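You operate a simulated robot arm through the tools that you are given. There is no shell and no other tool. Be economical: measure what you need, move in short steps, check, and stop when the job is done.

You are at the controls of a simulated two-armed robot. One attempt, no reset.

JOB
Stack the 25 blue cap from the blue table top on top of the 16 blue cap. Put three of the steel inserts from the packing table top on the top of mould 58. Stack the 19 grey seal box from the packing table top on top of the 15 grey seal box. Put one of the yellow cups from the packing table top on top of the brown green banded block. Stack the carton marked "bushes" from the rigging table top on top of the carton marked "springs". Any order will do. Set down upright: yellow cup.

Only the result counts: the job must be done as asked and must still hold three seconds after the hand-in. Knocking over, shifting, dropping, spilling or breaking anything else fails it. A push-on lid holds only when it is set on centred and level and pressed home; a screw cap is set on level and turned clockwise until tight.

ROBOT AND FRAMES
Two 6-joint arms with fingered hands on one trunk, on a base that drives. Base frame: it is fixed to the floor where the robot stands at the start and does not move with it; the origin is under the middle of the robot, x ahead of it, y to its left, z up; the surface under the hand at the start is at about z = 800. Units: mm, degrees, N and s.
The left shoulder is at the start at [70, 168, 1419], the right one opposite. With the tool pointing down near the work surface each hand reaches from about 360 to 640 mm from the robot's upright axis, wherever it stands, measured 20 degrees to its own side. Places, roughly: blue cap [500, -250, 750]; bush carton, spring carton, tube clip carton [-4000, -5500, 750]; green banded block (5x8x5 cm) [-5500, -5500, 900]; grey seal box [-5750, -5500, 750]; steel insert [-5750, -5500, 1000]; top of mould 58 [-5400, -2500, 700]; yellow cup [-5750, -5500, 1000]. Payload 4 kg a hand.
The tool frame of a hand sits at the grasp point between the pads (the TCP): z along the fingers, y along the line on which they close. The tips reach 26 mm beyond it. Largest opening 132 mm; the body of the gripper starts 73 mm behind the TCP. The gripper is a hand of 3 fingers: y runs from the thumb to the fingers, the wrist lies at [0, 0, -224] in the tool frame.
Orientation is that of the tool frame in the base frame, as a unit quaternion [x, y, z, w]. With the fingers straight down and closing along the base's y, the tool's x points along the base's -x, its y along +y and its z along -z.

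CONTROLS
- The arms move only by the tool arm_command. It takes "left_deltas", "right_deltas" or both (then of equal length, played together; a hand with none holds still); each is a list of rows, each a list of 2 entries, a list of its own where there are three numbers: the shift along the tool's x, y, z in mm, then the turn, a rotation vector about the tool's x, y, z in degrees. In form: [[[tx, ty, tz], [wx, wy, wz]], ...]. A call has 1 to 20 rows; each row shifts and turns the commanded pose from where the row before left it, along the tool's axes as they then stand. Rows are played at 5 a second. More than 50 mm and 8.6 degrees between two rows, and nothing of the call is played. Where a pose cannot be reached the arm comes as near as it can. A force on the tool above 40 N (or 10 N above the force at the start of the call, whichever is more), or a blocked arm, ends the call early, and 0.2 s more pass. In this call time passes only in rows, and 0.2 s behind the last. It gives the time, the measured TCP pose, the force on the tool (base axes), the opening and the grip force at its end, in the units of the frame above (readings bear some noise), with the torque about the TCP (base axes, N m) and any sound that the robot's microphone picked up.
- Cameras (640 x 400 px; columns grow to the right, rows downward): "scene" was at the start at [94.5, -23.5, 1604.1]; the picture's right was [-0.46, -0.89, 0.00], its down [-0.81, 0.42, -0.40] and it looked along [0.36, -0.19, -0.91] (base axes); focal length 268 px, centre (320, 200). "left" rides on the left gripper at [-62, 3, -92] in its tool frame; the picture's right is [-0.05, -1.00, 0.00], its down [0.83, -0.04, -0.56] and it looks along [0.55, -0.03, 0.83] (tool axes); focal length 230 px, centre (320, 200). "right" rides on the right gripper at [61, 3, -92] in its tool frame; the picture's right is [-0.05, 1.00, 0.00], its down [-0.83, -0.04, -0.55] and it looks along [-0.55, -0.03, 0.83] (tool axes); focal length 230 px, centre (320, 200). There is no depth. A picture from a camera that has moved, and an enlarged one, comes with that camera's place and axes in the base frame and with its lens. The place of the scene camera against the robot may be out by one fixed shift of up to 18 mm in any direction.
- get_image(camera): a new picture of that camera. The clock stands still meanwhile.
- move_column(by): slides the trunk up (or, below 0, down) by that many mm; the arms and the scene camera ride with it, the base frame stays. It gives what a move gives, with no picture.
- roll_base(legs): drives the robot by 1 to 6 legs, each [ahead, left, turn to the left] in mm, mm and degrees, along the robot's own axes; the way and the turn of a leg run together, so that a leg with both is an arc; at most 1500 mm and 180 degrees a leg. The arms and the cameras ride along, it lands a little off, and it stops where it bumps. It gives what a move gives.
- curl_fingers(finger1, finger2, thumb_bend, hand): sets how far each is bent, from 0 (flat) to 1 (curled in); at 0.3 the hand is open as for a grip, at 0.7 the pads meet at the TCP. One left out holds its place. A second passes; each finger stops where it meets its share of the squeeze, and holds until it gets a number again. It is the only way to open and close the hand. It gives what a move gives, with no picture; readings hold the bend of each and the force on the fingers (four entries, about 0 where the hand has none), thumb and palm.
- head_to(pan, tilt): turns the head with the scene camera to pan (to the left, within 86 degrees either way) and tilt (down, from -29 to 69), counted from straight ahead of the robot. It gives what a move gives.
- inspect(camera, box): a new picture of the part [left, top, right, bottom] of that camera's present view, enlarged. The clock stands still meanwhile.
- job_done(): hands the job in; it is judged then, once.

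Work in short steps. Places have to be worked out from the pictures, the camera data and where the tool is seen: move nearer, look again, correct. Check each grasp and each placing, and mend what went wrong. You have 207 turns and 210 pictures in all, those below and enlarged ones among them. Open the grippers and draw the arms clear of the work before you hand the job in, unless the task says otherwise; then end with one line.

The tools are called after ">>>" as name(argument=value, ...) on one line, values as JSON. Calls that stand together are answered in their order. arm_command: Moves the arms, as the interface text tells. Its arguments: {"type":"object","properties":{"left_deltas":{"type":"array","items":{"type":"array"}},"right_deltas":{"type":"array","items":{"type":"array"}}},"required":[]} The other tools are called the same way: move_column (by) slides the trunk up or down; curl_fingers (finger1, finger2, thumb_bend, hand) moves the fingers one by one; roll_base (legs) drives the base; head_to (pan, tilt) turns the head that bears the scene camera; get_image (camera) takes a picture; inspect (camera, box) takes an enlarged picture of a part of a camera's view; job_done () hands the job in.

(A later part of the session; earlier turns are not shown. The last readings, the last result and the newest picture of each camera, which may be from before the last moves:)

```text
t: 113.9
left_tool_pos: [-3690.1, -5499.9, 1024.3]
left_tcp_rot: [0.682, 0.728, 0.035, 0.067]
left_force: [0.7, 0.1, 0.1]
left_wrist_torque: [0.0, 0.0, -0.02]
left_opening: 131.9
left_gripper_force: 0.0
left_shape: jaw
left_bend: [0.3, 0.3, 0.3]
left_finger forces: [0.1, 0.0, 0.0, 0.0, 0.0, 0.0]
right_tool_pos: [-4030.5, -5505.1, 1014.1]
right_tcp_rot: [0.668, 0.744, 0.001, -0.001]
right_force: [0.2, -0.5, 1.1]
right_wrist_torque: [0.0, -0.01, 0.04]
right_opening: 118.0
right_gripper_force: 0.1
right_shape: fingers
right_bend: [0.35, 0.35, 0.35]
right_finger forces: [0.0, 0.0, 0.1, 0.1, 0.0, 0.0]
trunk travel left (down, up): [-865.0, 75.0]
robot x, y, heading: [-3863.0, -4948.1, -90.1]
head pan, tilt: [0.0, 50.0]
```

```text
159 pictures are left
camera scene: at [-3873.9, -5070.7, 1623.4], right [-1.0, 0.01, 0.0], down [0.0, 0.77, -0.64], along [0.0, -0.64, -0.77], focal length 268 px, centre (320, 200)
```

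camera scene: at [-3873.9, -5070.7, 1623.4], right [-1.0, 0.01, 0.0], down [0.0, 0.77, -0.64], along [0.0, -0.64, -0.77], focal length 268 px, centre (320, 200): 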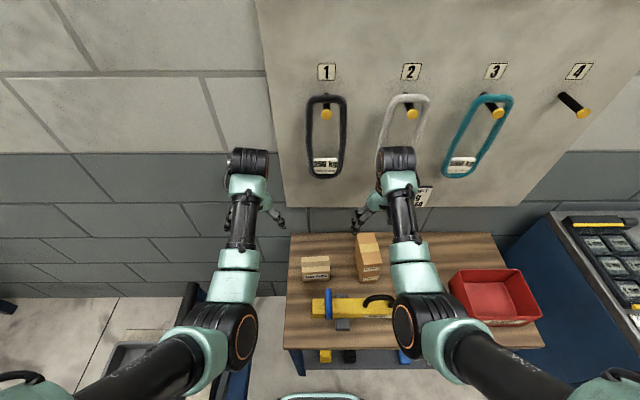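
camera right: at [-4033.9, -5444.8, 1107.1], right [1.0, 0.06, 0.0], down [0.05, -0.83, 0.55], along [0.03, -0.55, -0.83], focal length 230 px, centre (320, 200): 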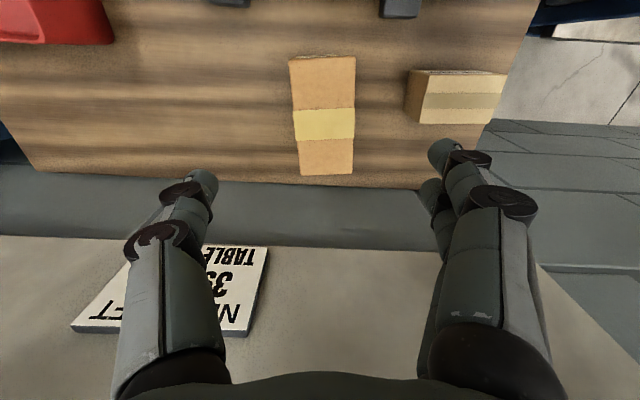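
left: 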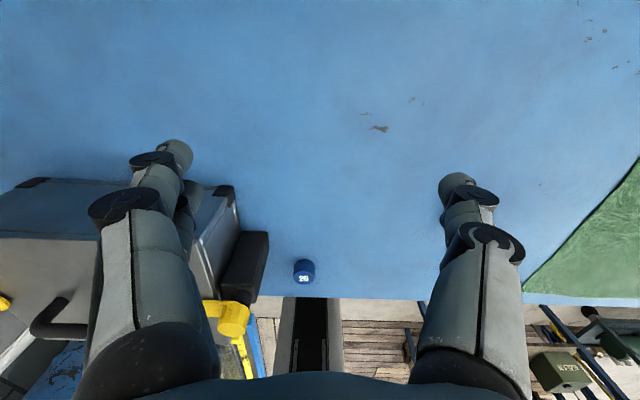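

Bushes stands on springs. I back away and strafe right to in front of the packing table.

>>> roll_base(legs=[[-650, 0, 0], [0, -850, 0], [0, -800, 0]])

>>> move_column(by=75)

>>> head_to(pan=0, tilt=35)

>>> get_image(camera="scene")

```text
t: 125.7
left_tool_pos: [-5363.2, -4809.8, 1025.5]
left_tcp_rot: [0.685, 0.724, 0.035, 0.068]
left_force: [0.3, -0.2, 0.1]
left_wrist_torque: [-0.01, 0.01, -0.03]
left_opening: 131.6
left_gripper_force: 0.0
left_shape: jaw
left_bend: [0.3, 0.3, 0.3]
left_finger forces: [0.0, 0.1, 0.0, 0.0, 0.0, 0.1]
right_tool_pos: [-5703.8, -4812.2, 1013.6]
right_tcp_rot: [0.671, 0.741, 0.0, -0.001]
right_force: [-0.2, 0.6, 0.8]
right_wrist_torque: [-0.02, -0.02, -0.01]
right_opening: 117.9
right_gripper_force: 0.1
right_shape: fingers
right_bend: [0.35, 0.35, 0.35]
right_finger forces: [0.1, 0.0, 0.1, 0.0, 0.0, 0.0]
trunk travel left (down, up): [-865.0, 75.0]
robot x, y, heading: [-5533.2, -4255.8, -91.0]
head pan, tilt: [0.0, 50.0]
```

```text
t: 126.8
left_tool_pos: [-5364.6, -4810.3, 1100.8]
left_tcp_rot: [0.685, 0.725, 0.034, 0.068]
left_force: [0.9, 0.4, -0.3]
left_wrist_torque: [-0.03, 0.01, 0.01]
left_opening: 131.8
left_gripper_force: 0.0
left_shape: jaw
left_bend: [0.3, 0.3, 0.3]
left_finger forces: [0.1, 0.0, 0.1, 0.0, 0.0, 0.0]
right_tool_pos: [-5704.8, -4812.6, 1089.0]
right_tcp_rot: [0.672, 0.741, 0.001, 0.0]
right_force: [0.0, -0.2, 0.4]
right_wrist_torque: [0.0, 0.02, -0.01]
right_opening: 117.6
right_gripper_force: 0.2
right_shape: fingers
right_bend: [0.35, 0.35, 0.35]
right_finger forces: [0.0, 0.1, 0.0, 0.1, 0.1, 0.1]
trunk travel left (down, up): [-940.0, 0.0]
robot x, y, heading: [-5533.2, -4257.8, -90.8]
head pan, tilt: [0.0, 50.0]
```

```text
t: 127.5
left_tool_pos: [-5365.6, -4809.7, 1100.9]
left_tcp_rot: [0.685, 0.724, 0.034, 0.068]
left_force: [-0.1, -0.3, 0.6]
left_wrist_torque: [-0.01, 0.0, 0.01]
left_opening: 132.0
left_gripper_force: 0.0
left_shape: jaw
left_bend: [0.3, 0.3, 0.3]
left_finger forces: [0.0, 0.0, 0.1, 0.1, 0.1, 0.0]
right_tool_pos: [-5705.6, -4812.7, 1087.7]
right_tcp_rot: [0.672, 0.741, 0.0, 0.0]
right_force: [0.5, 0.0, 0.6]
right_wrist_torque: [-0.02, -0.02, 0.01]
right_opening: 117.6
right_gripper_force: 0.1
right_shape: fingers
right_bend: [0.35, 0.35, 0.35]
right_finger forces: [0.0, 0.1, 0.0, 0.1, 0.1, 0.1]
trunk travel left (down, up): [-940.0, 0.0]
robot x, y, heading: [-5529.7, -4256.4, -90.9]
head pan, tilt: [0.0, 35.0]
```

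```text
158 pictures are left
camera scene: at [-5544.4, -4390.2, 1720.0], right [-1.0, 0.02, 0.0], down [0.01, 0.57, -0.82], along [-0.01, -0.82, -0.57], focal length 268 px, centre (320, 200)
```

scene: 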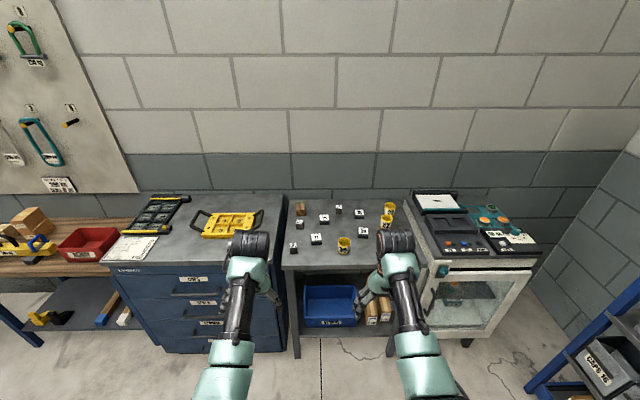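

I enlarge the packing table to identify the items.

>>> inspect(camera="scene", box=[270, 190, 430, 280])

```text
4.00 times, centred on (350, 235) of scene
camera zoom: at [-5544.4, -4390.2, 1720.0], right [-1.0, 0.02, 0.0], down [0.01, 0.57, -0.82], along [-0.01, -0.82, -0.57], focal length 1072 px, centre (200, 60)
```

zoom: 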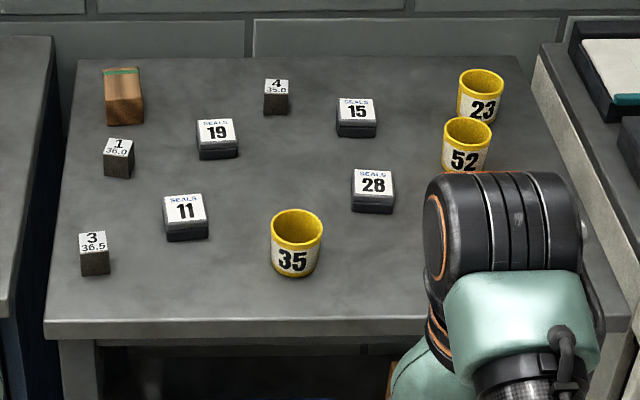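

Items identified: inserts 1,3,4 (+one more), boxes 11/15/19/28, cups 35/52/23, banded block at back left. Surface z≈810. I raise hands, lower the trunk for more reach, and drive closer.

>>> arm_command(right_deltas=[[[15, 0, -40], [0, 0, 0]], [[15, 0, -40], [0, 0, 5.5]]], left_deltas=[[[0, 0, -40], [0, 0, 0]], [[0, 0, -40], [0, 0, 0]]])

>>> move_column(by=-150)

>>> roll_base(legs=[[0, 0, 0.8], [330, 60, 0], [330, 0, 0]])

>>> head_to(pan=-5, tilt=50)

>>> get_image(camera="scene")

>>> get_image(camera="right")

```text
t: 128.2
left_tool_pos: [-5374.1, -4822.1, 1150.8]
left_tcp_rot: [0.682, 0.727, 0.041, 0.074]
left_force: [-0.3, 0.5, -0.6]
left_wrist_torque: [0.01, -0.02, 0.01]
left_opening: 131.9
left_gripper_force: 0.2
left_shape: jaw
left_bend: [0.3, 0.3, 0.3]
left_finger forces: [0.0, 0.0, 0.0, 0.1, 0.1, 0.0]
left hand out of reach, approached as far as the arm can: row 2
right_tool_pos: [-5700.2, -4805.4, 1122.2]
right_tcp_rot: [0.706, 0.708, 0.0, 0.0]
right_force: [-0.1, 0.4, -0.6]
right_wrist_torque: [0.05, -0.01, -0.01]
right_opening: 117.6
right_gripper_force: 0.0
right_shape: fingers
right_bend: [0.35, 0.35, 0.35]
right_finger forces: [0.1, 0.0, 0.0, 0.0, 0.1, 0.1]
right hand out of reach, approached as far as the arm can: row 1, 2
trunk travel left (down, up): [-940.0, 0.0]
robot x, y, heading: [-5532.0, -4257.9, -90.7]
head pan, tilt: [0.0, 35.0]
```

```text
t: 129.9
left_tool_pos: [-5374.7, -4821.9, 1003.8]
left_tcp_rot: [0.681, 0.727, 0.038, 0.076]
left_force: [0.5, 0.4, -0.1]
left_wrist_torque: [-0.01, 0.0, -0.01]
left_opening: 131.9
left_gripper_force: 0.0
left_shape: jaw
left_bend: [0.3, 0.3, 0.3]
left_finger forces: [0.0, 0.0, 0.1, 0.0, 0.0, 0.0]
right_tool_pos: [-5700.5, -4806.3, 972.2]
right_tcp_rot: [0.707, 0.708, 0.0, 0.0]
right_force: [-0.1, 0.6, 0.6]
right_wrist_torque: [0.0, -0.01, 0.03]
right_opening: 117.9
right_gripper_force: 0.1
right_shape: fingers
right_bend: [0.35, 0.35, 0.35]
right_finger forces: [0.0, 0.0, 0.1, 0.1, 0.0, 0.0]
trunk travel left (down, up): [-790.0, 150.0]
robot x, y, heading: [-5529.8, -4256.7, -90.7]
head pan, tilt: [0.0, 35.0]
```

```text
t: 134.2
left_tool_pos: [-5294.1, -5483.0, 1003.1]
left_tcp_rot: [0.671, 0.737, 0.04, 0.075]
left_force: [0.3, 0.2, -0.4]
left_wrist_torque: [0.04, 0.01, -0.02]
left_opening: 132.0
left_gripper_force: 0.0
left_shape: jaw
left_bend: [0.3, 0.3, 0.3]
left_finger forces: [0.1, 0.0, 0.0, 0.0, 0.0, 0.0]
right_tool_pos: [-5618.6, -5474.3, 971.9]
right_tcp_rot: [0.696, 0.718, 0.0, 0.001]
right_force: [-0.6, -0.1, 0.6]
right_wrist_torque: [0.01, 0.03, -0.01]
right_opening: 117.8
right_gripper_force: 0.0
right_shape: fingers
right_bend: [0.35, 0.35, 0.35]
right_finger forces: [0.0, 0.0, 0.1, 0.1, 0.0, 0.0]
trunk travel left (down, up): [-790.0, 150.0]
robot x, y, heading: [-5466.4, -4918.7, -89.3]
head pan, tilt: [0.0, 35.0]
```

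```text
t: 135.0
left_tool_pos: [-5291.0, -5481.2, 1003.1]
left_tcp_rot: [0.671, 0.737, 0.04, 0.076]
left_force: [0.4, -0.4, -0.8]
left_wrist_torque: [0.0, -0.01, 0.01]
left_opening: 131.8
left_gripper_force: 0.0
left_shape: jaw
left_bend: [0.3, 0.3, 0.3]
left_finger forces: [0.0, 0.1, 0.0, 0.0, 0.0, 0.0]
right_tool_pos: [-5618.4, -5475.0, 971.9]
right_tcp_rot: [0.696, 0.718, 0.0, -0.001]
right_force: [0.1, -0.2, -0.6]
right_wrist_torque: [0.02, 0.03, 0.02]
right_opening: 117.7
right_gripper_force: 0.0
right_shape: fingers
right_bend: [0.35, 0.35, 0.35]
right_finger forces: [0.0, 0.0, 0.1, 0.1, 0.0, 0.1]
trunk travel left (down, up): [-790.0, 150.0]
robot x, y, heading: [-5468.2, -4920.4, -89.5]
head pan, tilt: [-5.0, 50.0]
```

```text
156 pictures are left
camera scene: at [-5481.3, -5043.7, 1548.4], right [-1.0, 0.07, 0.0], down [0.06, 0.76, -0.64], along [-0.05, -0.64, -0.77], focal length 268 px, centre (320, 200)
```

scene: 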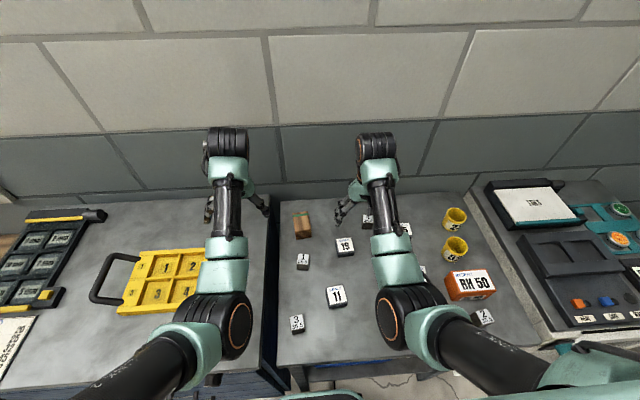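

```text
155 pictures are left
camera right: at [-5617.3, -5412.8, 1065.6], right [1.0, -0.02, 0.0], down [-0.02, -0.83, 0.55], along [-0.01, -0.55, -0.83], focal length 230 px, centre (320, 200)
```

right: 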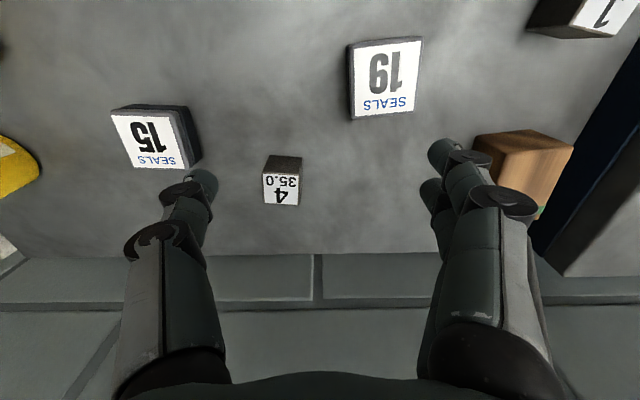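

Combining both views puts the box tops at z≈892 (table ≈865). Box 19 ≈(-5573,-5431), box 15 ≈(-5750,-5469). I move above 19 and lower to z≈930.

>>> arm_command(right_deltas=[[[21, 23, 0], [0, 0, -2.2]], [[21, 23, 0], [0, 0, 0]], [[0, 0, 40], [0, 0, 0]], [[0, 0, 0], [0, 0, 0]]])

>>> get_image(camera="right")

```text
t: 136.2
left_tool_pos: [-5290.0, -5480.6, 1001.5]
left_tcp_rot: [0.669, 0.738, 0.041, 0.076]
left_force: [-1.5, -0.3, 0.0]
left_wrist_torque: [-0.02, -0.03, 0.0]
left_opening: 131.9
left_gripper_force: 0.1
left_shape: jaw
left_bend: [0.3, 0.3, 0.3]
left_finger forces: [0.1, 0.0, 0.0, 0.0, 0.0, 0.1]
right_tool_pos: [-5632.6, -5484.4, 971.4]
right_tcp_rot: [0.696, 0.714, -0.077, 0.006]
right_force: [0.8, 0.2, -0.1]
right_wrist_torque: [0.0, -0.01, 0.0]
right_opening: 117.8
right_gripper_force: 0.1
right_shape: fingers
right_bend: [0.35, 0.35, 0.35]
right_finger forces: [0.0, 0.0, 0.1, 0.0, 0.0, 0.1]
right hand out of reach, approached as far as the arm can: row 1
trunk travel left (down, up): [-790.0, 150.0]
robot x, y, heading: [-5469.7, -4921.0, -89.5]
head pan, tilt: [-5.0, 50.0]
stopped in row 4 (right hand): the arm was blocked; the commanded pose is now the measured one
```

```text
154 pictures are left
camera right: at [-5622.3, -5412.3, 1056.7], right [0.99, -0.03, -0.1], down [0.04, -0.76, 0.65], along [-0.09, -0.65, -0.76], focal length 230 px, centre (320, 200)
```

right: 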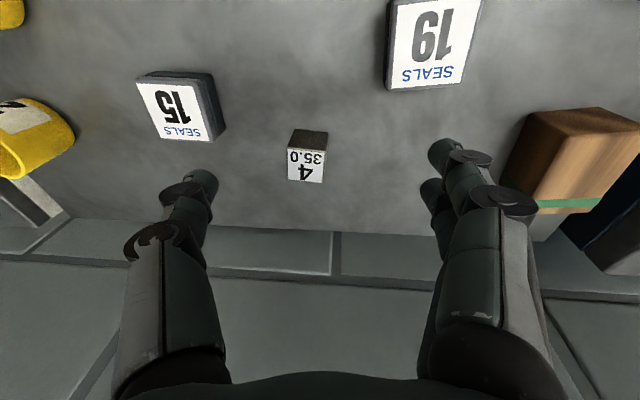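

The hand is at its inner fold limit with the trunk this low. I raise the trunk 100, straighten the hand and redo the move.

>>> move_column(by=100)

>>> arm_command(right_deltas=[[[0, 0, 20], [-2.9, 3.3, 0]], [[0, 0, 20], [-2.9, 3.3, 0]], [[0, 0, 30], [0, 0, -2]], [[0, 0, 0], [0, 0, 0]]])

```text
t: 137.5
left_tool_pos: [-5291.4, -5480.7, 1102.5]
left_tcp_rot: [0.67, 0.737, 0.04, 0.075]
left_force: [0.2, 0.1, -0.4]
left_wrist_torque: [-0.01, 0.03, -0.01]
left_opening: 132.0
left_gripper_force: 0.0
left_shape: jaw
left_bend: [0.3, 0.3, 0.3]
left_finger forces: [0.1, 0.1, 0.0, 0.0, 0.0, 0.0]
right_tool_pos: [-5630.6, -5483.5, 1070.9]
right_tcp_rot: [0.696, 0.715, -0.075, 0.005]
right_force: [0.0, 0.2, 0.0]
right_wrist_torque: [0.01, -0.03, 0.01]
right_opening: 117.8
right_gripper_force: 0.0
right_shape: fingers
right_bend: [0.35, 0.35, 0.35]
right_finger forces: [0.1, 0.0, 0.0, 0.0, 0.1, 0.0]
trunk travel left (down, up): [-890.0, 50.0]
robot x, y, heading: [-5468.5, -4918.3, -89.4]
head pan, tilt: [-5.0, 50.0]
```

```text
t: 138.5
left_tool_pos: [-5291.6, -5481.2, 1103.6]
left_tcp_rot: [0.671, 0.737, 0.041, 0.076]
left_force: [-0.2, -0.5, 0.1]
left_wrist_torque: [-0.03, -0.03, 0.0]
left_opening: 132.0
left_gripper_force: 0.0
left_shape: jaw
left_bend: [0.3, 0.3, 0.3]
left_finger forces: [0.1, 0.1, 0.1, 0.0, 0.0, 0.0]
right_tool_pos: [-5630.0, -5487.0, 1002.0]
right_tcp_rot: [0.685, 0.729, 0.004, 0.001]
right_force: [-0.6, 0.4, 0.4]
right_wrist_torque: [0.01, 0.02, 0.02]
right_opening: 117.9
right_gripper_force: 0.1
right_shape: fingers
right_bend: [0.35, 0.35, 0.35]
right_finger forces: [0.0, 0.0, 0.0, 0.0, 0.0, 0.0]
trunk travel left (down, up): [-890.0, 50.0]
robot x, y, heading: [-5464.4, -4920.2, -89.5]
head pan, tilt: [-5.0, 50.0]
```

Straight again. I lower to ~960 and move over box 19.

>>> arm_command(right_deltas=[[[0, 0, 40], [0, 0, 0]], [[26, 30, 0], [0, 0, 0]], [[26, 30, 0], [0, 0, 0]], [[0, 0, 25], [0, 0, 0]], [[0, 0, 0], [0, 0, 0]]])

>>> get_image(camera="right")

```text
t: 139.9
left_tool_pos: [-5291.2, -5481.6, 1102.7]
left_tcp_rot: [0.67, 0.737, 0.04, 0.076]
left_force: [-0.1, 0.3, 0.6]
left_wrist_torque: [0.0, 0.0, -0.01]
left_opening: 132.0
left_gripper_force: 0.2
left_shape: jaw
left_bend: [0.3, 0.3, 0.3]
left_finger forces: [0.0, 0.1, 0.1, 0.0, 0.0, 0.1]
right_tool_pos: [-5621.9, -5470.2, 964.2]
right_tcp_rot: [0.693, 0.719, -0.048, 0.001]
right_force: [0.3, 0.2, 0.3]
right_wrist_torque: [0.0, -0.02, 0.01]
right_opening: 118.0
right_gripper_force: 0.1
right_shape: fingers
right_bend: [0.35, 0.35, 0.35]
right_finger forces: [0.0, 0.0, 0.0, 0.0, 0.0, 0.0]
trunk travel left (down, up): [-890.0, 50.0]
robot x, y, heading: [-5463.1, -4921.0, -89.2]
head pan, tilt: [-5.0, 50.0]
stopped in row 5 (right hand): the arm was blocked; the commanded pose is now the measured one
```

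```text
153 pictures are left
camera right: at [-5615.4, -5402.5, 1052.1], right [1.0, -0.02, -0.06], down [0.03, -0.79, 0.61], along [-0.06, -0.61, -0.79], focal length 230 px, centre (320, 200)
```

right: 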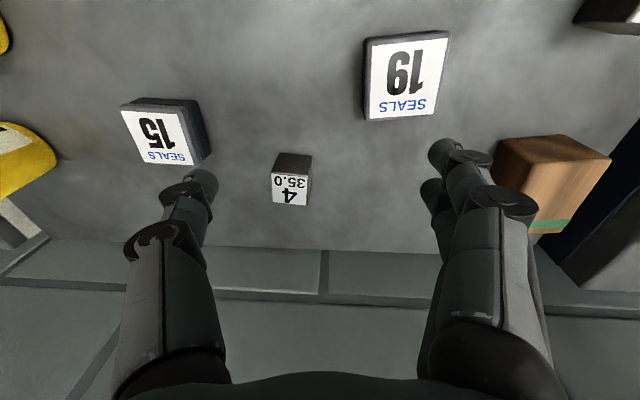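

Inward lateral limit again; I straighten the hand and shift the base 110 mm left so box 19 lies on the right hand's own side.

>>> arm_command(right_deltas=[[[0, -20, -20], [0, 0, 0]], [[0, 0, 0], [-3.9, 3.9, -1.5]], [[0, 0, 0], [0, 0, 0]]])

>>> roll_base(legs=[[0, 110, 0]])

>>> get_image(camera="right")

```text
t: 140.7
left_tool_pos: [-5290.4, -5482.4, 1102.3]
left_tcp_rot: [0.67, 0.737, 0.041, 0.076]
left_force: [-0.4, -1.2, 0.8]
left_wrist_torque: [-0.02, -0.01, -0.04]
left_opening: 132.1
left_gripper_force: 0.0
left_shape: jaw
left_bend: [0.3, 0.3, 0.3]
left_finger forces: [0.1, 0.0, 0.1, 0.0, 0.0, 0.1]
right_tool_pos: [-5636.9, -5469.6, 984.3]
right_tcp_rot: [0.683, 0.73, 0.003, 0.0]
right_force: [1.2, 0.8, -0.7]
right_wrist_torque: [-0.01, -0.04, -0.02]
right_opening: 117.9
right_gripper_force: 0.1
right_shape: fingers
right_bend: [0.35, 0.35, 0.35]
right_finger forces: [0.0, 0.0, 0.1, 0.0, 0.0, 0.0]
trunk travel left (down, up): [-890.0, 50.0]
robot x, y, heading: [-5467.6, -4916.8, -89.3]
head pan, tilt: [-5.0, 50.0]
```

```text
t: 141.9
left_tool_pos: [-5186.3, -5480.5, 1102.4]
left_tcp_rot: [0.669, 0.738, 0.042, 0.078]
left_force: [-0.3, 0.0, 0.3]
left_wrist_torque: [-0.04, -0.01, -0.02]
left_opening: 131.7
left_gripper_force: 0.1
left_shape: jaw
left_bend: [0.3, 0.3, 0.3]
left_finger forces: [0.0, 0.1, 0.0, 0.0, 0.0, 0.0]
right_tool_pos: [-5531.3, -5467.4, 983.4]
right_tcp_rot: [0.683, 0.73, 0.003, 0.0]
right_force: [-0.1, 0.8, 0.0]
right_wrist_torque: [-0.01, -0.02, 0.04]
right_opening: 117.9
right_gripper_force: 0.0
right_shape: fingers
right_bend: [0.35, 0.35, 0.35]
right_finger forces: [0.0, 0.0, 0.1, 0.1, 0.1, 0.1]
trunk travel left (down, up): [-890.0, 50.0]
robot x, y, heading: [-5358.2, -4919.2, -89.2]
head pan, tilt: [-5.0, 50.0]
```

```text
152 pictures are left
camera right: at [-5532.8, -5407.2, 1076.7], right [1.0, 0.01, 0.0], down [0.01, -0.83, 0.55], along [0.01, -0.55, -0.83], focal length 230 px, centre (320, 200)
```

right: 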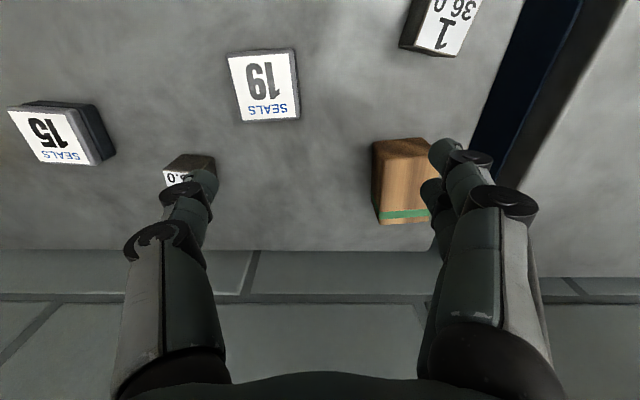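

Box 19 at (-5576,-5430). I move over it and lower.

>>> arm_command(right_deltas=[[[20, -21, 0], [0, 0, 0]], [[20, -21, 0], [0, 0, 0]], [[0, 0, 45], [0, 0, 0]], [[0, 0, 0], [0, 0, 0]]])

>>> get_image(camera="right")

```text
t: 142.9
left_tool_pos: [-5181.6, -5480.0, 1103.0]
left_tcp_rot: [0.669, 0.738, 0.04, 0.076]
left_force: [0.0, 0.4, 0.1]
left_wrist_torque: [0.0, 0.02, 0.03]
left_opening: 132.1
left_gripper_force: 0.1
left_shape: jaw
left_bend: [0.3, 0.3, 0.3]
left_finger forces: [0.1, 0.0, 0.0, 0.0, 0.1, 0.0]
right_tool_pos: [-5573.7, -5433.1, 938.8]
right_tcp_rot: [0.683, 0.73, 0.001, 0.0]
right_force: [1.1, -0.3, 0.2]
right_wrist_torque: [0.02, -0.01, -0.01]
right_opening: 117.9
right_gripper_force: 0.0
right_shape: fingers
right_bend: [0.35, 0.35, 0.35]
right_finger forces: [0.1, 0.0, 0.0, 0.0, 0.0, 0.1]
trunk travel left (down, up): [-890.0, 50.0]
robot x, y, heading: [-5354.9, -4916.0, -89.1]
head pan, tilt: [-5.0, 50.0]
```

```text
151 pictures are left
camera right: at [-5574.2, -5371.9, 1031.5], right [1.0, 0.01, 0.0], down [0.01, -0.83, 0.55], along [0.01, -0.55, -0.83], focal length 230 px, centre (320, 200)
```

right: 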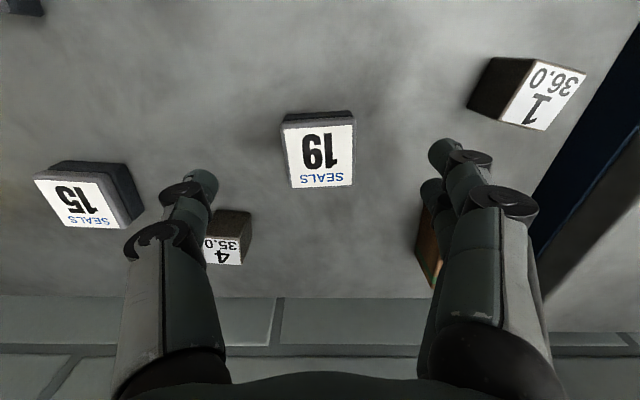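

Centred. I descend to TCP z≈889 and close.

>>> arm_command(right_deltas=[[[3, 0, 30], [0, 0, 0]], [[0, 0, 12], [0, 0, 0]], [[0, 0, 7], [0, 0, 0]]])

>>> curl_fingers(hand="right", finger1=0.7, finger2=0.7, thumb_bend=0.7)

>>> get_image(camera="right")

```text
t: 143.7
left_tool_pos: [-5181.6, -5479.6, 1103.1]
left_tcp_rot: [0.669, 0.738, 0.04, 0.076]
left_force: [-0.4, 0.2, -0.8]
left_wrist_torque: [0.0, -0.01, -0.03]
left_opening: 132.1
left_gripper_force: 0.0
left_shape: jaw
left_bend: [0.3, 0.3, 0.3]
left_finger forces: [0.0, 0.1, 0.1, 0.0, 0.0, 0.0]
right_tool_pos: [-5571.7, -5429.5, 888.1]
right_tcp_rot: [0.683, 0.73, 0.001, 0.0]
right_force: [-0.2, 0.4, -0.4]
right_wrist_torque: [-0.06, -0.01, -0.02]
right_opening: 118.1
right_gripper_force: 0.0
right_shape: fingers
right_bend: [0.35, 0.35, 0.35]
right_finger forces: [0.0, 0.0, 0.0, 0.0, 0.1, 0.0]
trunk travel left (down, up): [-890.0, 50.0]
robot x, y, heading: [-5354.6, -4919.6, -89.3]
head pan, tilt: [-5.0, 50.0]
```

```text
t: 144.7
left_tool_pos: [-5180.5, -5478.7, 1103.9]
left_tcp_rot: [0.67, 0.738, 0.04, 0.076]
left_force: [0.0, 0.3, 0.2]
left_wrist_torque: [0.0, -0.03, 0.01]
left_opening: 132.0
left_gripper_force: 0.1
left_shape: jaw
left_bend: [0.3, 0.3, 0.3]
left_finger forces: [0.0, 0.0, 0.0, 0.0, 0.0, 0.1]
right_tool_pos: [-5570.6, -5428.7, 892.1]
right_tcp_rot: [0.683, 0.73, -0.001, 0.002]
right_force: [3.1, -3.5, 19.9]
right_wrist_torque: [-0.07, -0.49, -0.12]
right_opening: 45.3
right_gripper_force: 28.4
right_shape: fingers
right_bend: [0.6, 0.6, 0.62]
right_finger forces: [17.8, 17.6, 0.0, 0.0, 20.7, 0.1]
trunk travel left (down, up): [-890.0, 50.0]
robot x, y, heading: [-5360.5, -4916.1, -89.2]
head pan, tilt: [-5.0, 50.0]
```

```text
150 pictures are left
camera right: at [-5572.6, -5367.9, 984.6], right [1.0, 0.01, 0.0], down [0.01, -0.83, 0.56], along [0.01, -0.56, -0.83], focal length 230 px, centre (320, 200)
```

right: 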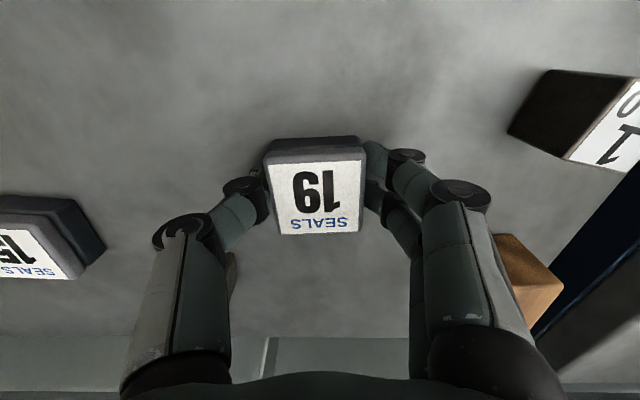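

Gripped (45 mm). I lift 80 mm and strafe the base right to bring 19 near box 15.

>>> arm_command(right_deltas=[[[0, 0, -40], [0, 0, 0]], [[0, 0, -40], [0, 0, 0]], [[0, 0, 0], [0, 0, 0]]])

>>> roll_base(legs=[[0, -150, 0]])

>>> get_image(camera="right")

```text
t: 145.5
left_tool_pos: [-5181.2, -5481.0, 1103.2]
left_tcp_rot: [0.669, 0.738, 0.04, 0.076]
left_force: [-0.9, 0.6, -0.5]
left_wrist_torque: [0.01, 0.02, -0.01]
left_opening: 131.6
left_gripper_force: 0.0
left_shape: jaw
left_bend: [0.3, 0.3, 0.3]
left_finger forces: [0.0, 0.1, 0.1, 0.1, 0.0, 0.0]
right_tool_pos: [-5575.1, -5428.0, 968.6]
right_tcp_rot: [0.683, 0.73, 0.002, -0.001]
right_force: [-0.5, 0.1, -0.6]
right_wrist_torque: [0.04, 0.0, 0.02]
right_opening: 45.4
right_gripper_force: 19.3
right_shape: fingers
right_bend: [0.6, 0.59, 0.62]
right_finger forces: [9.5, 9.6, 0.1, 0.1, 19.0, 0.0]
trunk travel left (down, up): [-890.0, 50.0]
robot x, y, heading: [-5358.7, -4923.0, -89.2]
head pan, tilt: [-5.0, 50.0]
```

```text
t: 146.9
left_tool_pos: [-5331.8, -5481.8, 1103.4]
left_tcp_rot: [0.67, 0.738, 0.04, 0.075]
left_force: [0.3, -0.4, -0.6]
left_wrist_torque: [0.02, 0.02, 0.02]
left_opening: 131.7
left_gripper_force: 0.0
left_shape: jaw
left_bend: [0.3, 0.3, 0.3]
left_finger forces: [0.0, 0.0, 0.0, 0.1, 0.0, 0.0]
right_tool_pos: [-5725.6, -5432.0, 969.2]
right_tcp_rot: [0.683, 0.73, 0.001, -0.001]
right_force: [0.0, -0.4, -1.4]
right_wrist_torque: [0.03, 0.03, 0.0]
right_opening: 45.2
right_gripper_force: 19.7
right_shape: fingers
right_bend: [0.6, 0.59, 0.62]
right_finger forces: [9.4, 9.6, 0.1, 0.1, 19.0, 0.1]
trunk travel left (down, up): [-890.0, 50.0]
robot x, y, heading: [-5512.6, -4921.5, -89.6]
head pan, tilt: [-5.0, 50.0]
```

```text
149 pictures are left
camera right: at [-5727.1, -5370.9, 1062.3], right [1.0, 0.01, 0.0], down [0.01, -0.83, 0.55], along [0.01, -0.55, -0.83], focal length 230 px, centre (320, 200)
```

right: 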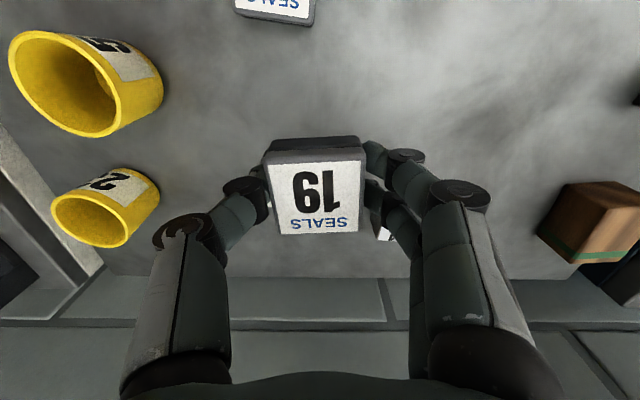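

Box 15 estimate from three views is (-5748,-5468). I move 19 over it, align yaw and lower 22 mm, then check.

>>> arm_command(right_deltas=[[[-18, -12, 0], [0, 0, 0]], [[-18.5, -11.5, 0], [0, 0, 2.4]], [[0, 0, 22], [0, 0, 0]], [[0, 0, 0], [0, 0, 0]]])

>>> get_image(camera="right")

>>> get_image(camera="scene")

```text
t: 147.9
left_tool_pos: [-5336.2, -5482.1, 1103.5]
left_tcp_rot: [0.669, 0.738, 0.041, 0.075]
left_force: [0.1, 0.2, 0.4]
left_wrist_torque: [-0.04, 0.05, -0.02]
left_opening: 131.7
left_gripper_force: 0.1
left_shape: jaw
left_bend: [0.3, 0.3, 0.3]
left_finger forces: [0.1, 0.0, 0.0, 0.1, 0.0, 0.0]
right_tool_pos: [-5748.0, -5470.3, 946.6]
right_tcp_rot: [0.698, 0.716, 0.002, 0.001]
right_force: [-1.4, -0.3, -0.2]
right_wrist_torque: [-0.02, -0.01, 0.03]
right_opening: 45.2
right_gripper_force: 18.9
right_shape: fingers
right_bend: [0.6, 0.59, 0.62]
right_finger forces: [9.4, 9.7, 0.1, 0.0, 19.0, 0.0]
trunk travel left (down, up): [-890.0, 50.0]
robot x, y, heading: [-5509.6, -4922.5, -89.4]
head pan, tilt: [-5.0, 50.0]
```

```text
148 pictures are left
camera right: at [-5747.4, -5409.3, 1040.1], right [1.0, -0.03, 0.0], down [-0.02, -0.83, 0.55], along [-0.01, -0.55, -0.83], focal length 230 px, centre (320, 200)
```

right: 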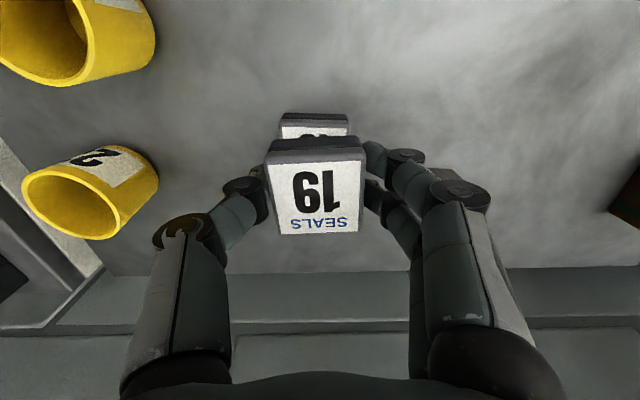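

```text
147 pictures are left
camera scene: at [-5526.3, -5043.7, 1648.4], right [-1.0, 0.07, 0.0], down [0.06, 0.76, -0.64], along [-0.05, -0.64, -0.77], focal length 268 px, centre (320, 200)
```

scene: 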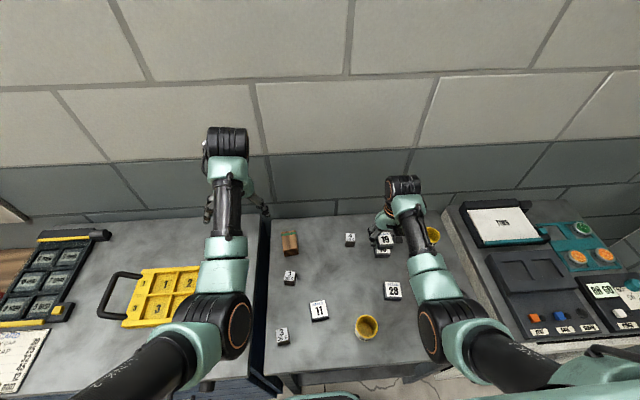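

I enlarge to measure the offset between 19 and 15.

>>> inspect(camera="right", box=[240, 100, 390, 250])

```text
2.67 times, centred on (315, 175) of right
camera zoom: at [-5747.4, -5409.3, 1040.1], right [1.0, -0.03, 0.0], down [-0.02, -0.83, 0.55], along [-0.01, -0.55, -0.83], focal length 614 px, centre (333, 267)
```

zoom: 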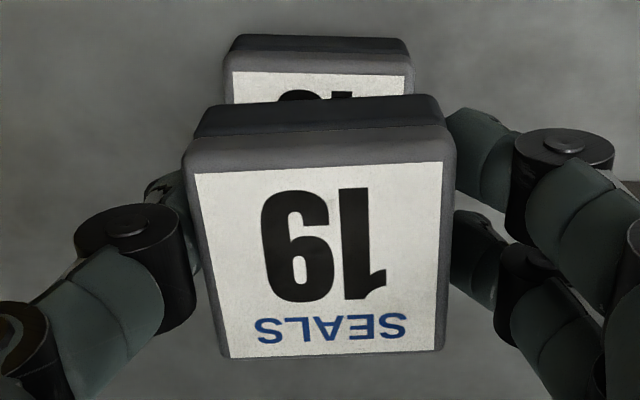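

Offset is about (-1,+2) mm. I correct, rotate 2° and lower toward contact.

>>> arm_command(right_deltas=[[[2.3, -1.2, 6], [0, 0, 2]], [[0, 0, 5], [0, 0, 0]], [[0, 0, 2], [0, 0, 0]], [[0, 0, 0], [0, 0, 0]]])

>>> inspect(camera="right", box=[240, 100, 390, 250])

>>> inspect(camera="scene", box=[350, 210, 430, 270])

```text
t: 148.9
left_tool_pos: [-5336.1, -5481.3, 1103.6]
left_tcp_rot: [0.669, 0.738, 0.041, 0.076]
left_force: [-0.5, 0.5, -0.3]
left_wrist_torque: [0.01, 0.0, -0.05]
left_opening: 132.0
left_gripper_force: 0.1
left_shape: jaw
left_bend: [0.3, 0.3, 0.3]
left_finger forces: [0.0, 0.0, 0.0, 0.0, 0.0, 0.0]
right_tool_pos: [-5750.2, -5468.1, 932.2]
right_tcp_rot: [0.711, 0.703, 0.002, 0.0]
right_force: [0.1, -0.2, -0.9]
right_wrist_torque: [0.03, -0.01, 0.0]
right_opening: 45.7
right_gripper_force: 19.2
right_shape: fingers
right_bend: [0.6, 0.59, 0.62]
right_finger forces: [9.4, 9.6, 0.1, 0.1, 19.1, 0.0]
trunk travel left (down, up): [-890.0, 50.0]
robot x, y, heading: [-5514.8, -4921.9, -89.0]
head pan, tilt: [-5.0, 50.0]
```

```text
2.67 times, centred on (315, 175) of right
camera zoom: at [-5746.7, -5407.0, 1026.5], right [1.0, -0.06, 0.0], down [-0.05, -0.83, 0.55], along [-0.03, -0.55, -0.83], focal length 614 px, centre (333, 267)
```

zoom: 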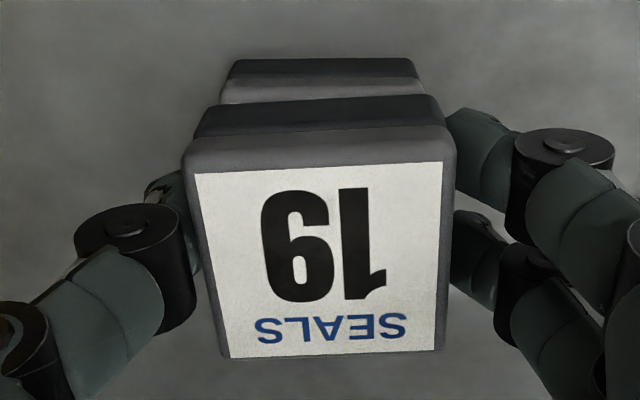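

```text
6.67 times, centred on (390, 240) of scene
camera zoom: at [-5526.7, -5043.8, 1648.4], right [-1.0, 0.07, 0.0], down [0.06, 0.76, -0.64], along [-0.05, -0.64, -0.77], focal length 1787 px, centre (-147, -67)
```

zoom: 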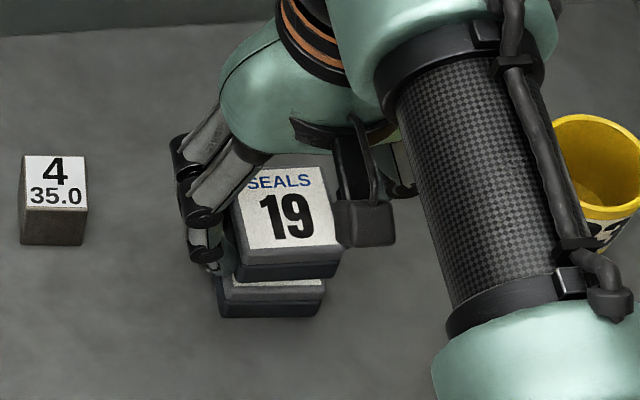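

Aligned. I lower on in small steps until contact.

>>> arm_command(right_deltas=[[[0, 0, 3], [0, 0, 0]], [[0, 0, 2], [0, 0, 0]], [[0, 0, 1], [0, 0, 0]], [[0, 0, 0], [0, 0, 0]]])

>>> inspect(camera="right", box=[240, 100, 390, 250])

```text
t: 149.9
left_tool_pos: [-5335.7, -5481.5, 1104.3]
left_tcp_rot: [0.669, 0.738, 0.041, 0.076]
left_force: [-1.3, -0.1, -0.3]
left_wrist_torque: [0.01, -0.04, 0.01]
left_opening: 132.2
left_gripper_force: 0.1
left_shape: jaw
left_bend: [0.3, 0.3, 0.3]
left_finger forces: [0.0, 0.0, 0.0, 0.0, 0.0, 0.0]
right_tool_pos: [-5749.5, -5467.8, 927.2]
right_tcp_rot: [0.711, 0.703, 0.002, 0.001]
right_force: [-0.3, -0.2, -0.7]
right_wrist_torque: [-0.01, 0.02, 0.0]
right_opening: 45.3
right_gripper_force: 19.0
right_shape: fingers
right_bend: [0.6, 0.59, 0.62]
right_finger forces: [9.4, 9.6, 0.1, 0.1, 19.0, 0.0]
trunk travel left (down, up): [-890.0, 50.0]
robot x, y, heading: [-5514.0, -4919.0, -89.2]
head pan, tilt: [-5.0, 50.0]
```

```text
2.67 times, centred on (315, 175) of right
camera zoom: at [-5746.6, -5406.9, 1020.7], right [1.0, -0.06, 0.0], down [-0.05, -0.83, 0.55], along [-0.03, -0.55, -0.83], focal length 614 px, centre (333, 267)
```

zoom: 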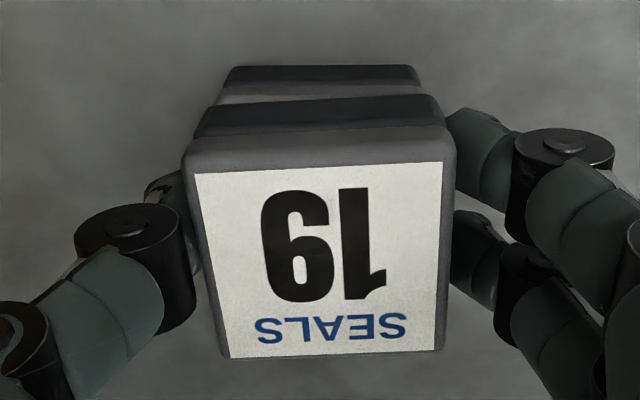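

No contact yet; I go on lowering.

>>> arm_command(right_deltas=[[[0, 0, 2], [0, 0, 0]], [[0, 0, 2], [0, 0, 0]], [[0, 0, 1], [0, 0, 0]], [[0, 0, 0], [0, 0, 0]]])

>>> inspect(camera="right", box=[240, 100, 390, 250])

```text
t: 150.9
left_tool_pos: [-5335.8, -5481.9, 1102.3]
left_tcp_rot: [0.669, 0.738, 0.04, 0.076]
left_force: [0.4, -0.4, 0.6]
left_wrist_torque: [0.02, 0.01, 0.02]
left_opening: 132.1
left_gripper_force: 0.1
left_shape: jaw
left_bend: [0.3, 0.3, 0.3]
left_finger forces: [0.1, 0.0, 0.0, 0.0, 0.0, 0.1]
right_tool_pos: [-5751.0, -5468.0, 920.9]
right_tcp_rot: [0.711, 0.703, 0.001, 0.001]
right_force: [0.1, 0.3, -1.2]
right_wrist_torque: [-0.05, 0.0, 0.01]
right_opening: 45.5
right_gripper_force: 18.6
right_shape: fingers
right_bend: [0.6, 0.59, 0.62]
right_finger forces: [9.3, 9.6, 0.0, 0.0, 19.0, 0.0]
trunk travel left (down, up): [-890.0, 50.0]
robot x, y, heading: [-5512.9, -4920.8, -89.1]
head pan, tilt: [-5.0, 50.0]
```

```text
2.67 times, centred on (315, 175) of right
camera zoom: at [-5747.6, -5406.6, 1015.0], right [1.0, -0.06, 0.0], down [-0.05, -0.83, 0.55], along [-0.03, -0.55, -0.83], focal length 614 px, centre (333, 267)
```

zoom: 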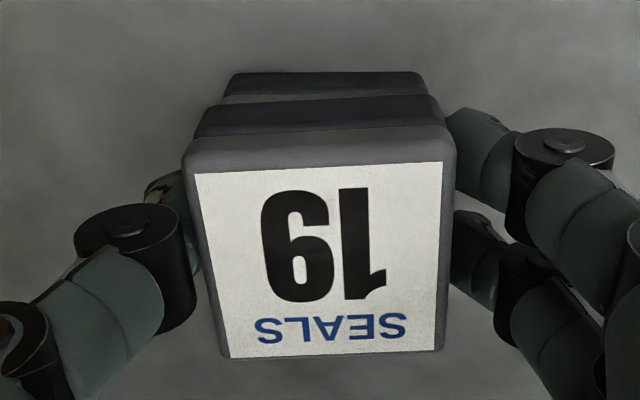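

Still free; I continue in 1 mm steps.

>>> arm_command(right_deltas=[[[0, 0, 1], [0, 0, 0]], [[0, 0, 1], [0, 0, 0]], [[0, 0, 1], [0, 0, 0]], [[0, 0, 1], [0, 0, 0]]])

>>> inspect(camera="right", box=[240, 100, 390, 250])

```text
t: 151.9
left_tool_pos: [-5334.9, -5480.5, 1103.4]
left_tcp_rot: [0.67, 0.737, 0.042, 0.076]
left_force: [-0.3, -0.3, 0.1]
left_wrist_torque: [0.0, -0.02, -0.01]
left_opening: 131.9
left_gripper_force: 0.1
left_shape: jaw
left_bend: [0.3, 0.3, 0.3]
left_finger forces: [0.0, 0.1, 0.0, 0.1, 0.0, 0.0]
right_tool_pos: [-5750.2, -5467.5, 919.1]
right_tcp_rot: [0.711, 0.703, 0.001, 0.001]
right_force: [0.0, -1.3, 4.9]
right_wrist_torque: [-0.04, 0.05, 0.0]
right_opening: 45.6
right_gripper_force: 20.0
right_shape: fingers
right_bend: [0.6, 0.6, 0.62]
right_finger forces: [9.6, 10.0, 0.0, 0.0, 19.2, 0.1]
trunk travel left (down, up): [-890.0, 50.0]
robot x, y, heading: [-5514.1, -4919.1, -89.2]
head pan, tilt: [-5.0, 50.0]
```

```text
2.67 times, centred on (315, 175) of right
camera zoom: at [-5746.7, -5406.4, 1012.4], right [1.0, -0.06, 0.0], down [-0.05, -0.83, 0.56], along [-0.03, -0.56, -0.83], focal length 614 px, centre (333, 267)
```

zoom: 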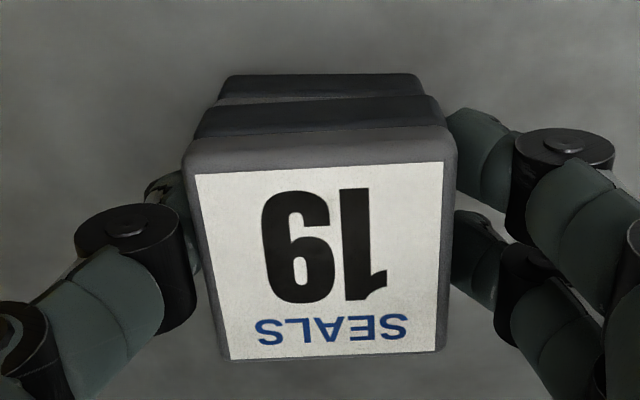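

Contact. I release and rise.

>>> curl_fingers(hand="right", finger1=0.4, finger2=0.4, thumb_bend=0.4)

>>> arm_command(right_deltas=[[[0, 0, -40], [0, 0, 0]], [[0, 0, -40], [0, 0, 0]], [[0, 0, 0], [0, 0, 0]]])

>>> get_image(camera="right")

>>> get_image(camera="scene")

```text
t: 152.9
left_tool_pos: [-5336.0, -5480.7, 1103.3]
left_tcp_rot: [0.669, 0.738, 0.04, 0.076]
left_force: [0.4, -0.1, 1.4]
left_wrist_torque: [-0.01, 0.01, 0.0]
left_opening: 131.9
left_gripper_force: 0.0
left_shape: jaw
left_bend: [0.3, 0.3, 0.3]
left_finger forces: [0.0, 0.1, 0.1, 0.0, 0.0, 0.0]
right_tool_pos: [-5750.1, -5467.4, 918.0]
right_tcp_rot: [0.711, 0.703, 0.002, 0.001]
right_force: [-0.3, 0.9, -0.4]
right_wrist_torque: [0.04, -0.03, 0.0]
right_opening: 101.0
right_gripper_force: 0.2
right_shape: fingers
right_bend: [0.4, 0.4, 0.4]
right_finger forces: [0.0, 0.0, 0.0, 0.1, 0.0, 0.0]
trunk travel left (down, up): [-890.0, 50.0]
robot x, y, heading: [-5513.8, -4920.9, -89.3]
head pan, tilt: [-5.0, 50.0]
```

```text
t: 153.7
left_tool_pos: [-5335.3, -5483.1, 1102.7]
left_tcp_rot: [0.669, 0.738, 0.041, 0.076]
left_force: [-0.7, 1.0, 0.4]
left_wrist_torque: [0.0, 0.01, 0.01]
left_opening: 131.8
left_gripper_force: 0.1
left_shape: jaw
left_bend: [0.3, 0.3, 0.3]
left_finger forces: [0.1, 0.0, 0.0, 0.0, 0.1, 0.1]
right_tool_pos: [-5750.1, -5465.4, 996.5]
right_tcp_rot: [0.71, 0.704, 0.002, 0.001]
right_force: [0.2, -0.5, 0.0]
right_wrist_torque: [0.0, 0.04, 0.0]
right_opening: 101.2
right_gripper_force: 0.0
right_shape: fingers
right_bend: [0.4, 0.4, 0.4]
right_finger forces: [0.0, 0.1, 0.1, 0.1, 0.0, 0.0]
trunk travel left (down, up): [-890.0, 50.0]
robot x, y, heading: [-5514.6, -4917.6, -89.1]
head pan, tilt: [-5.0, 50.0]
```

```text
140 pictures are left
camera right: at [-5746.4, -5405.4, 1090.5], right [1.0, -0.06, 0.0], down [-0.05, -0.83, 0.55], along [-0.03, -0.55, -0.83], focal length 230 px, centre (320, 200)
```

right: 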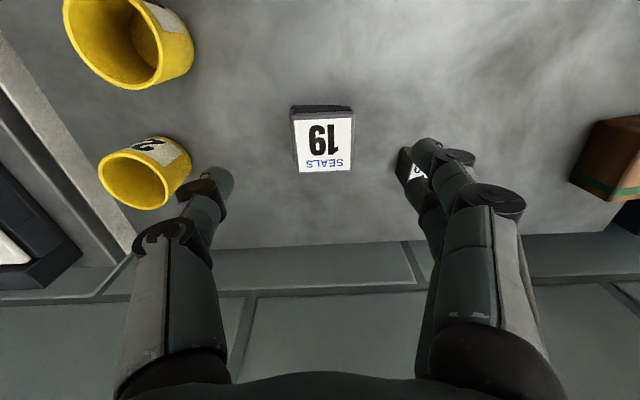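

```text
139 pictures are left
camera scene: at [-5526.6, -5044.1, 1648.4], right [-1.0, 0.07, 0.0], down [0.06, 0.76, -0.64], along [-0.05, -0.64, -0.77], focal length 268 px, centre (320, 200)
```

scene: 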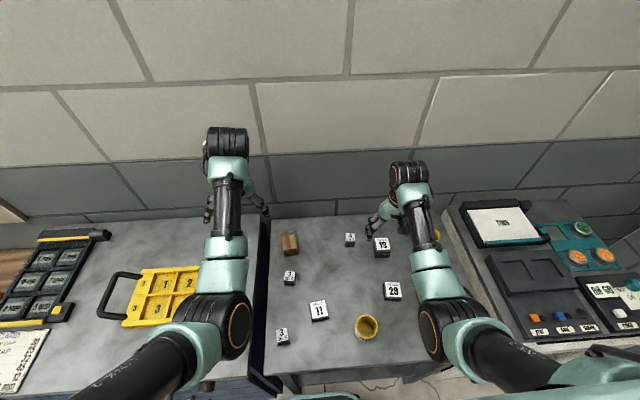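

Seal boxes done. Next cup 35, at about (-5659,-5226), rim z≈920: I back the base up so it's within reach.

>>> roll_base(legs=[[-180, 60, 0]])

>>> curl_fingers(hand="right", finger1=0.3, finger2=0.3, thumb_bend=0.3)

>>> get_image(camera="right")

```text
t: 155.3
left_tool_pos: [-5278.6, -5300.6, 1101.6]
left_tcp_rot: [0.669, 0.738, 0.043, 0.076]
left_force: [-0.9, 0.3, 0.0]
left_wrist_torque: [0.02, -0.02, 0.0]
left_opening: 131.8
left_gripper_force: 0.1
left_shape: jaw
left_bend: [0.3, 0.3, 0.3]
left_finger forces: [0.0, 0.0, 0.0, 0.0, 0.1, 0.0]
right_tool_pos: [-5692.5, -5284.2, 995.1]
right_tcp_rot: [0.711, 0.703, 0.002, -0.001]
right_force: [-0.7, -0.1, 0.1]
right_wrist_torque: [0.02, 0.0, 0.01]
right_opening: 101.0
right_gripper_force: 0.0
right_shape: fingers
right_bend: [0.4, 0.4, 0.4]
right_finger forces: [0.0, 0.0, 0.0, 0.0, 0.0, 0.0]
trunk travel left (down, up): [-890.0, 50.0]
robot x, y, heading: [-5453.9, -4736.7, -89.2]
head pan, tilt: [-5.0, 50.0]
```

```text
t: 156.3
left_tool_pos: [-5277.4, -5298.0, 1102.8]
left_tcp_rot: [0.67, 0.737, 0.042, 0.077]
left_force: [0.0, -1.2, 0.1]
left_wrist_torque: [-0.04, -0.02, 0.03]
left_opening: 132.2
left_gripper_force: 0.1
left_shape: jaw
left_bend: [0.3, 0.3, 0.3]
left_finger forces: [0.1, 0.1, 0.0, 0.0, 0.1, 0.0]
right_tool_pos: [-5692.3, -5280.8, 997.1]
right_tcp_rot: [0.71, 0.704, 0.002, 0.001]
right_force: [0.6, 0.7, -0.3]
right_wrist_torque: [-0.02, 0.0, -0.01]
right_opening: 134.1
right_gripper_force: 0.2
right_shape: fingers
right_bend: [0.3, 0.3, 0.3]
right_finger forces: [0.0, 0.0, 0.0, 0.0, 0.1, 0.1]
trunk travel left (down, up): [-890.0, 50.0]
robot x, y, heading: [-5453.3, -4737.6, -89.1]
head pan, tilt: [-5.0, 50.0]
```

```text
138 pictures are left
camera right: at [-5688.4, -5220.6, 1090.5], right [1.0, -0.06, 0.0], down [-0.05, -0.83, 0.55], along [-0.03, -0.55, -0.83], focal length 230 px, centre (320, 200)
```

right: 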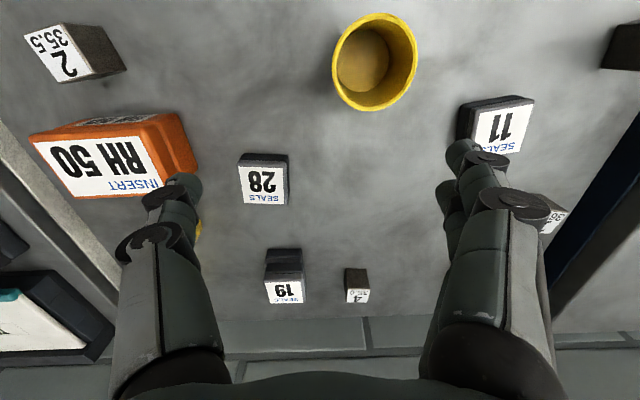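

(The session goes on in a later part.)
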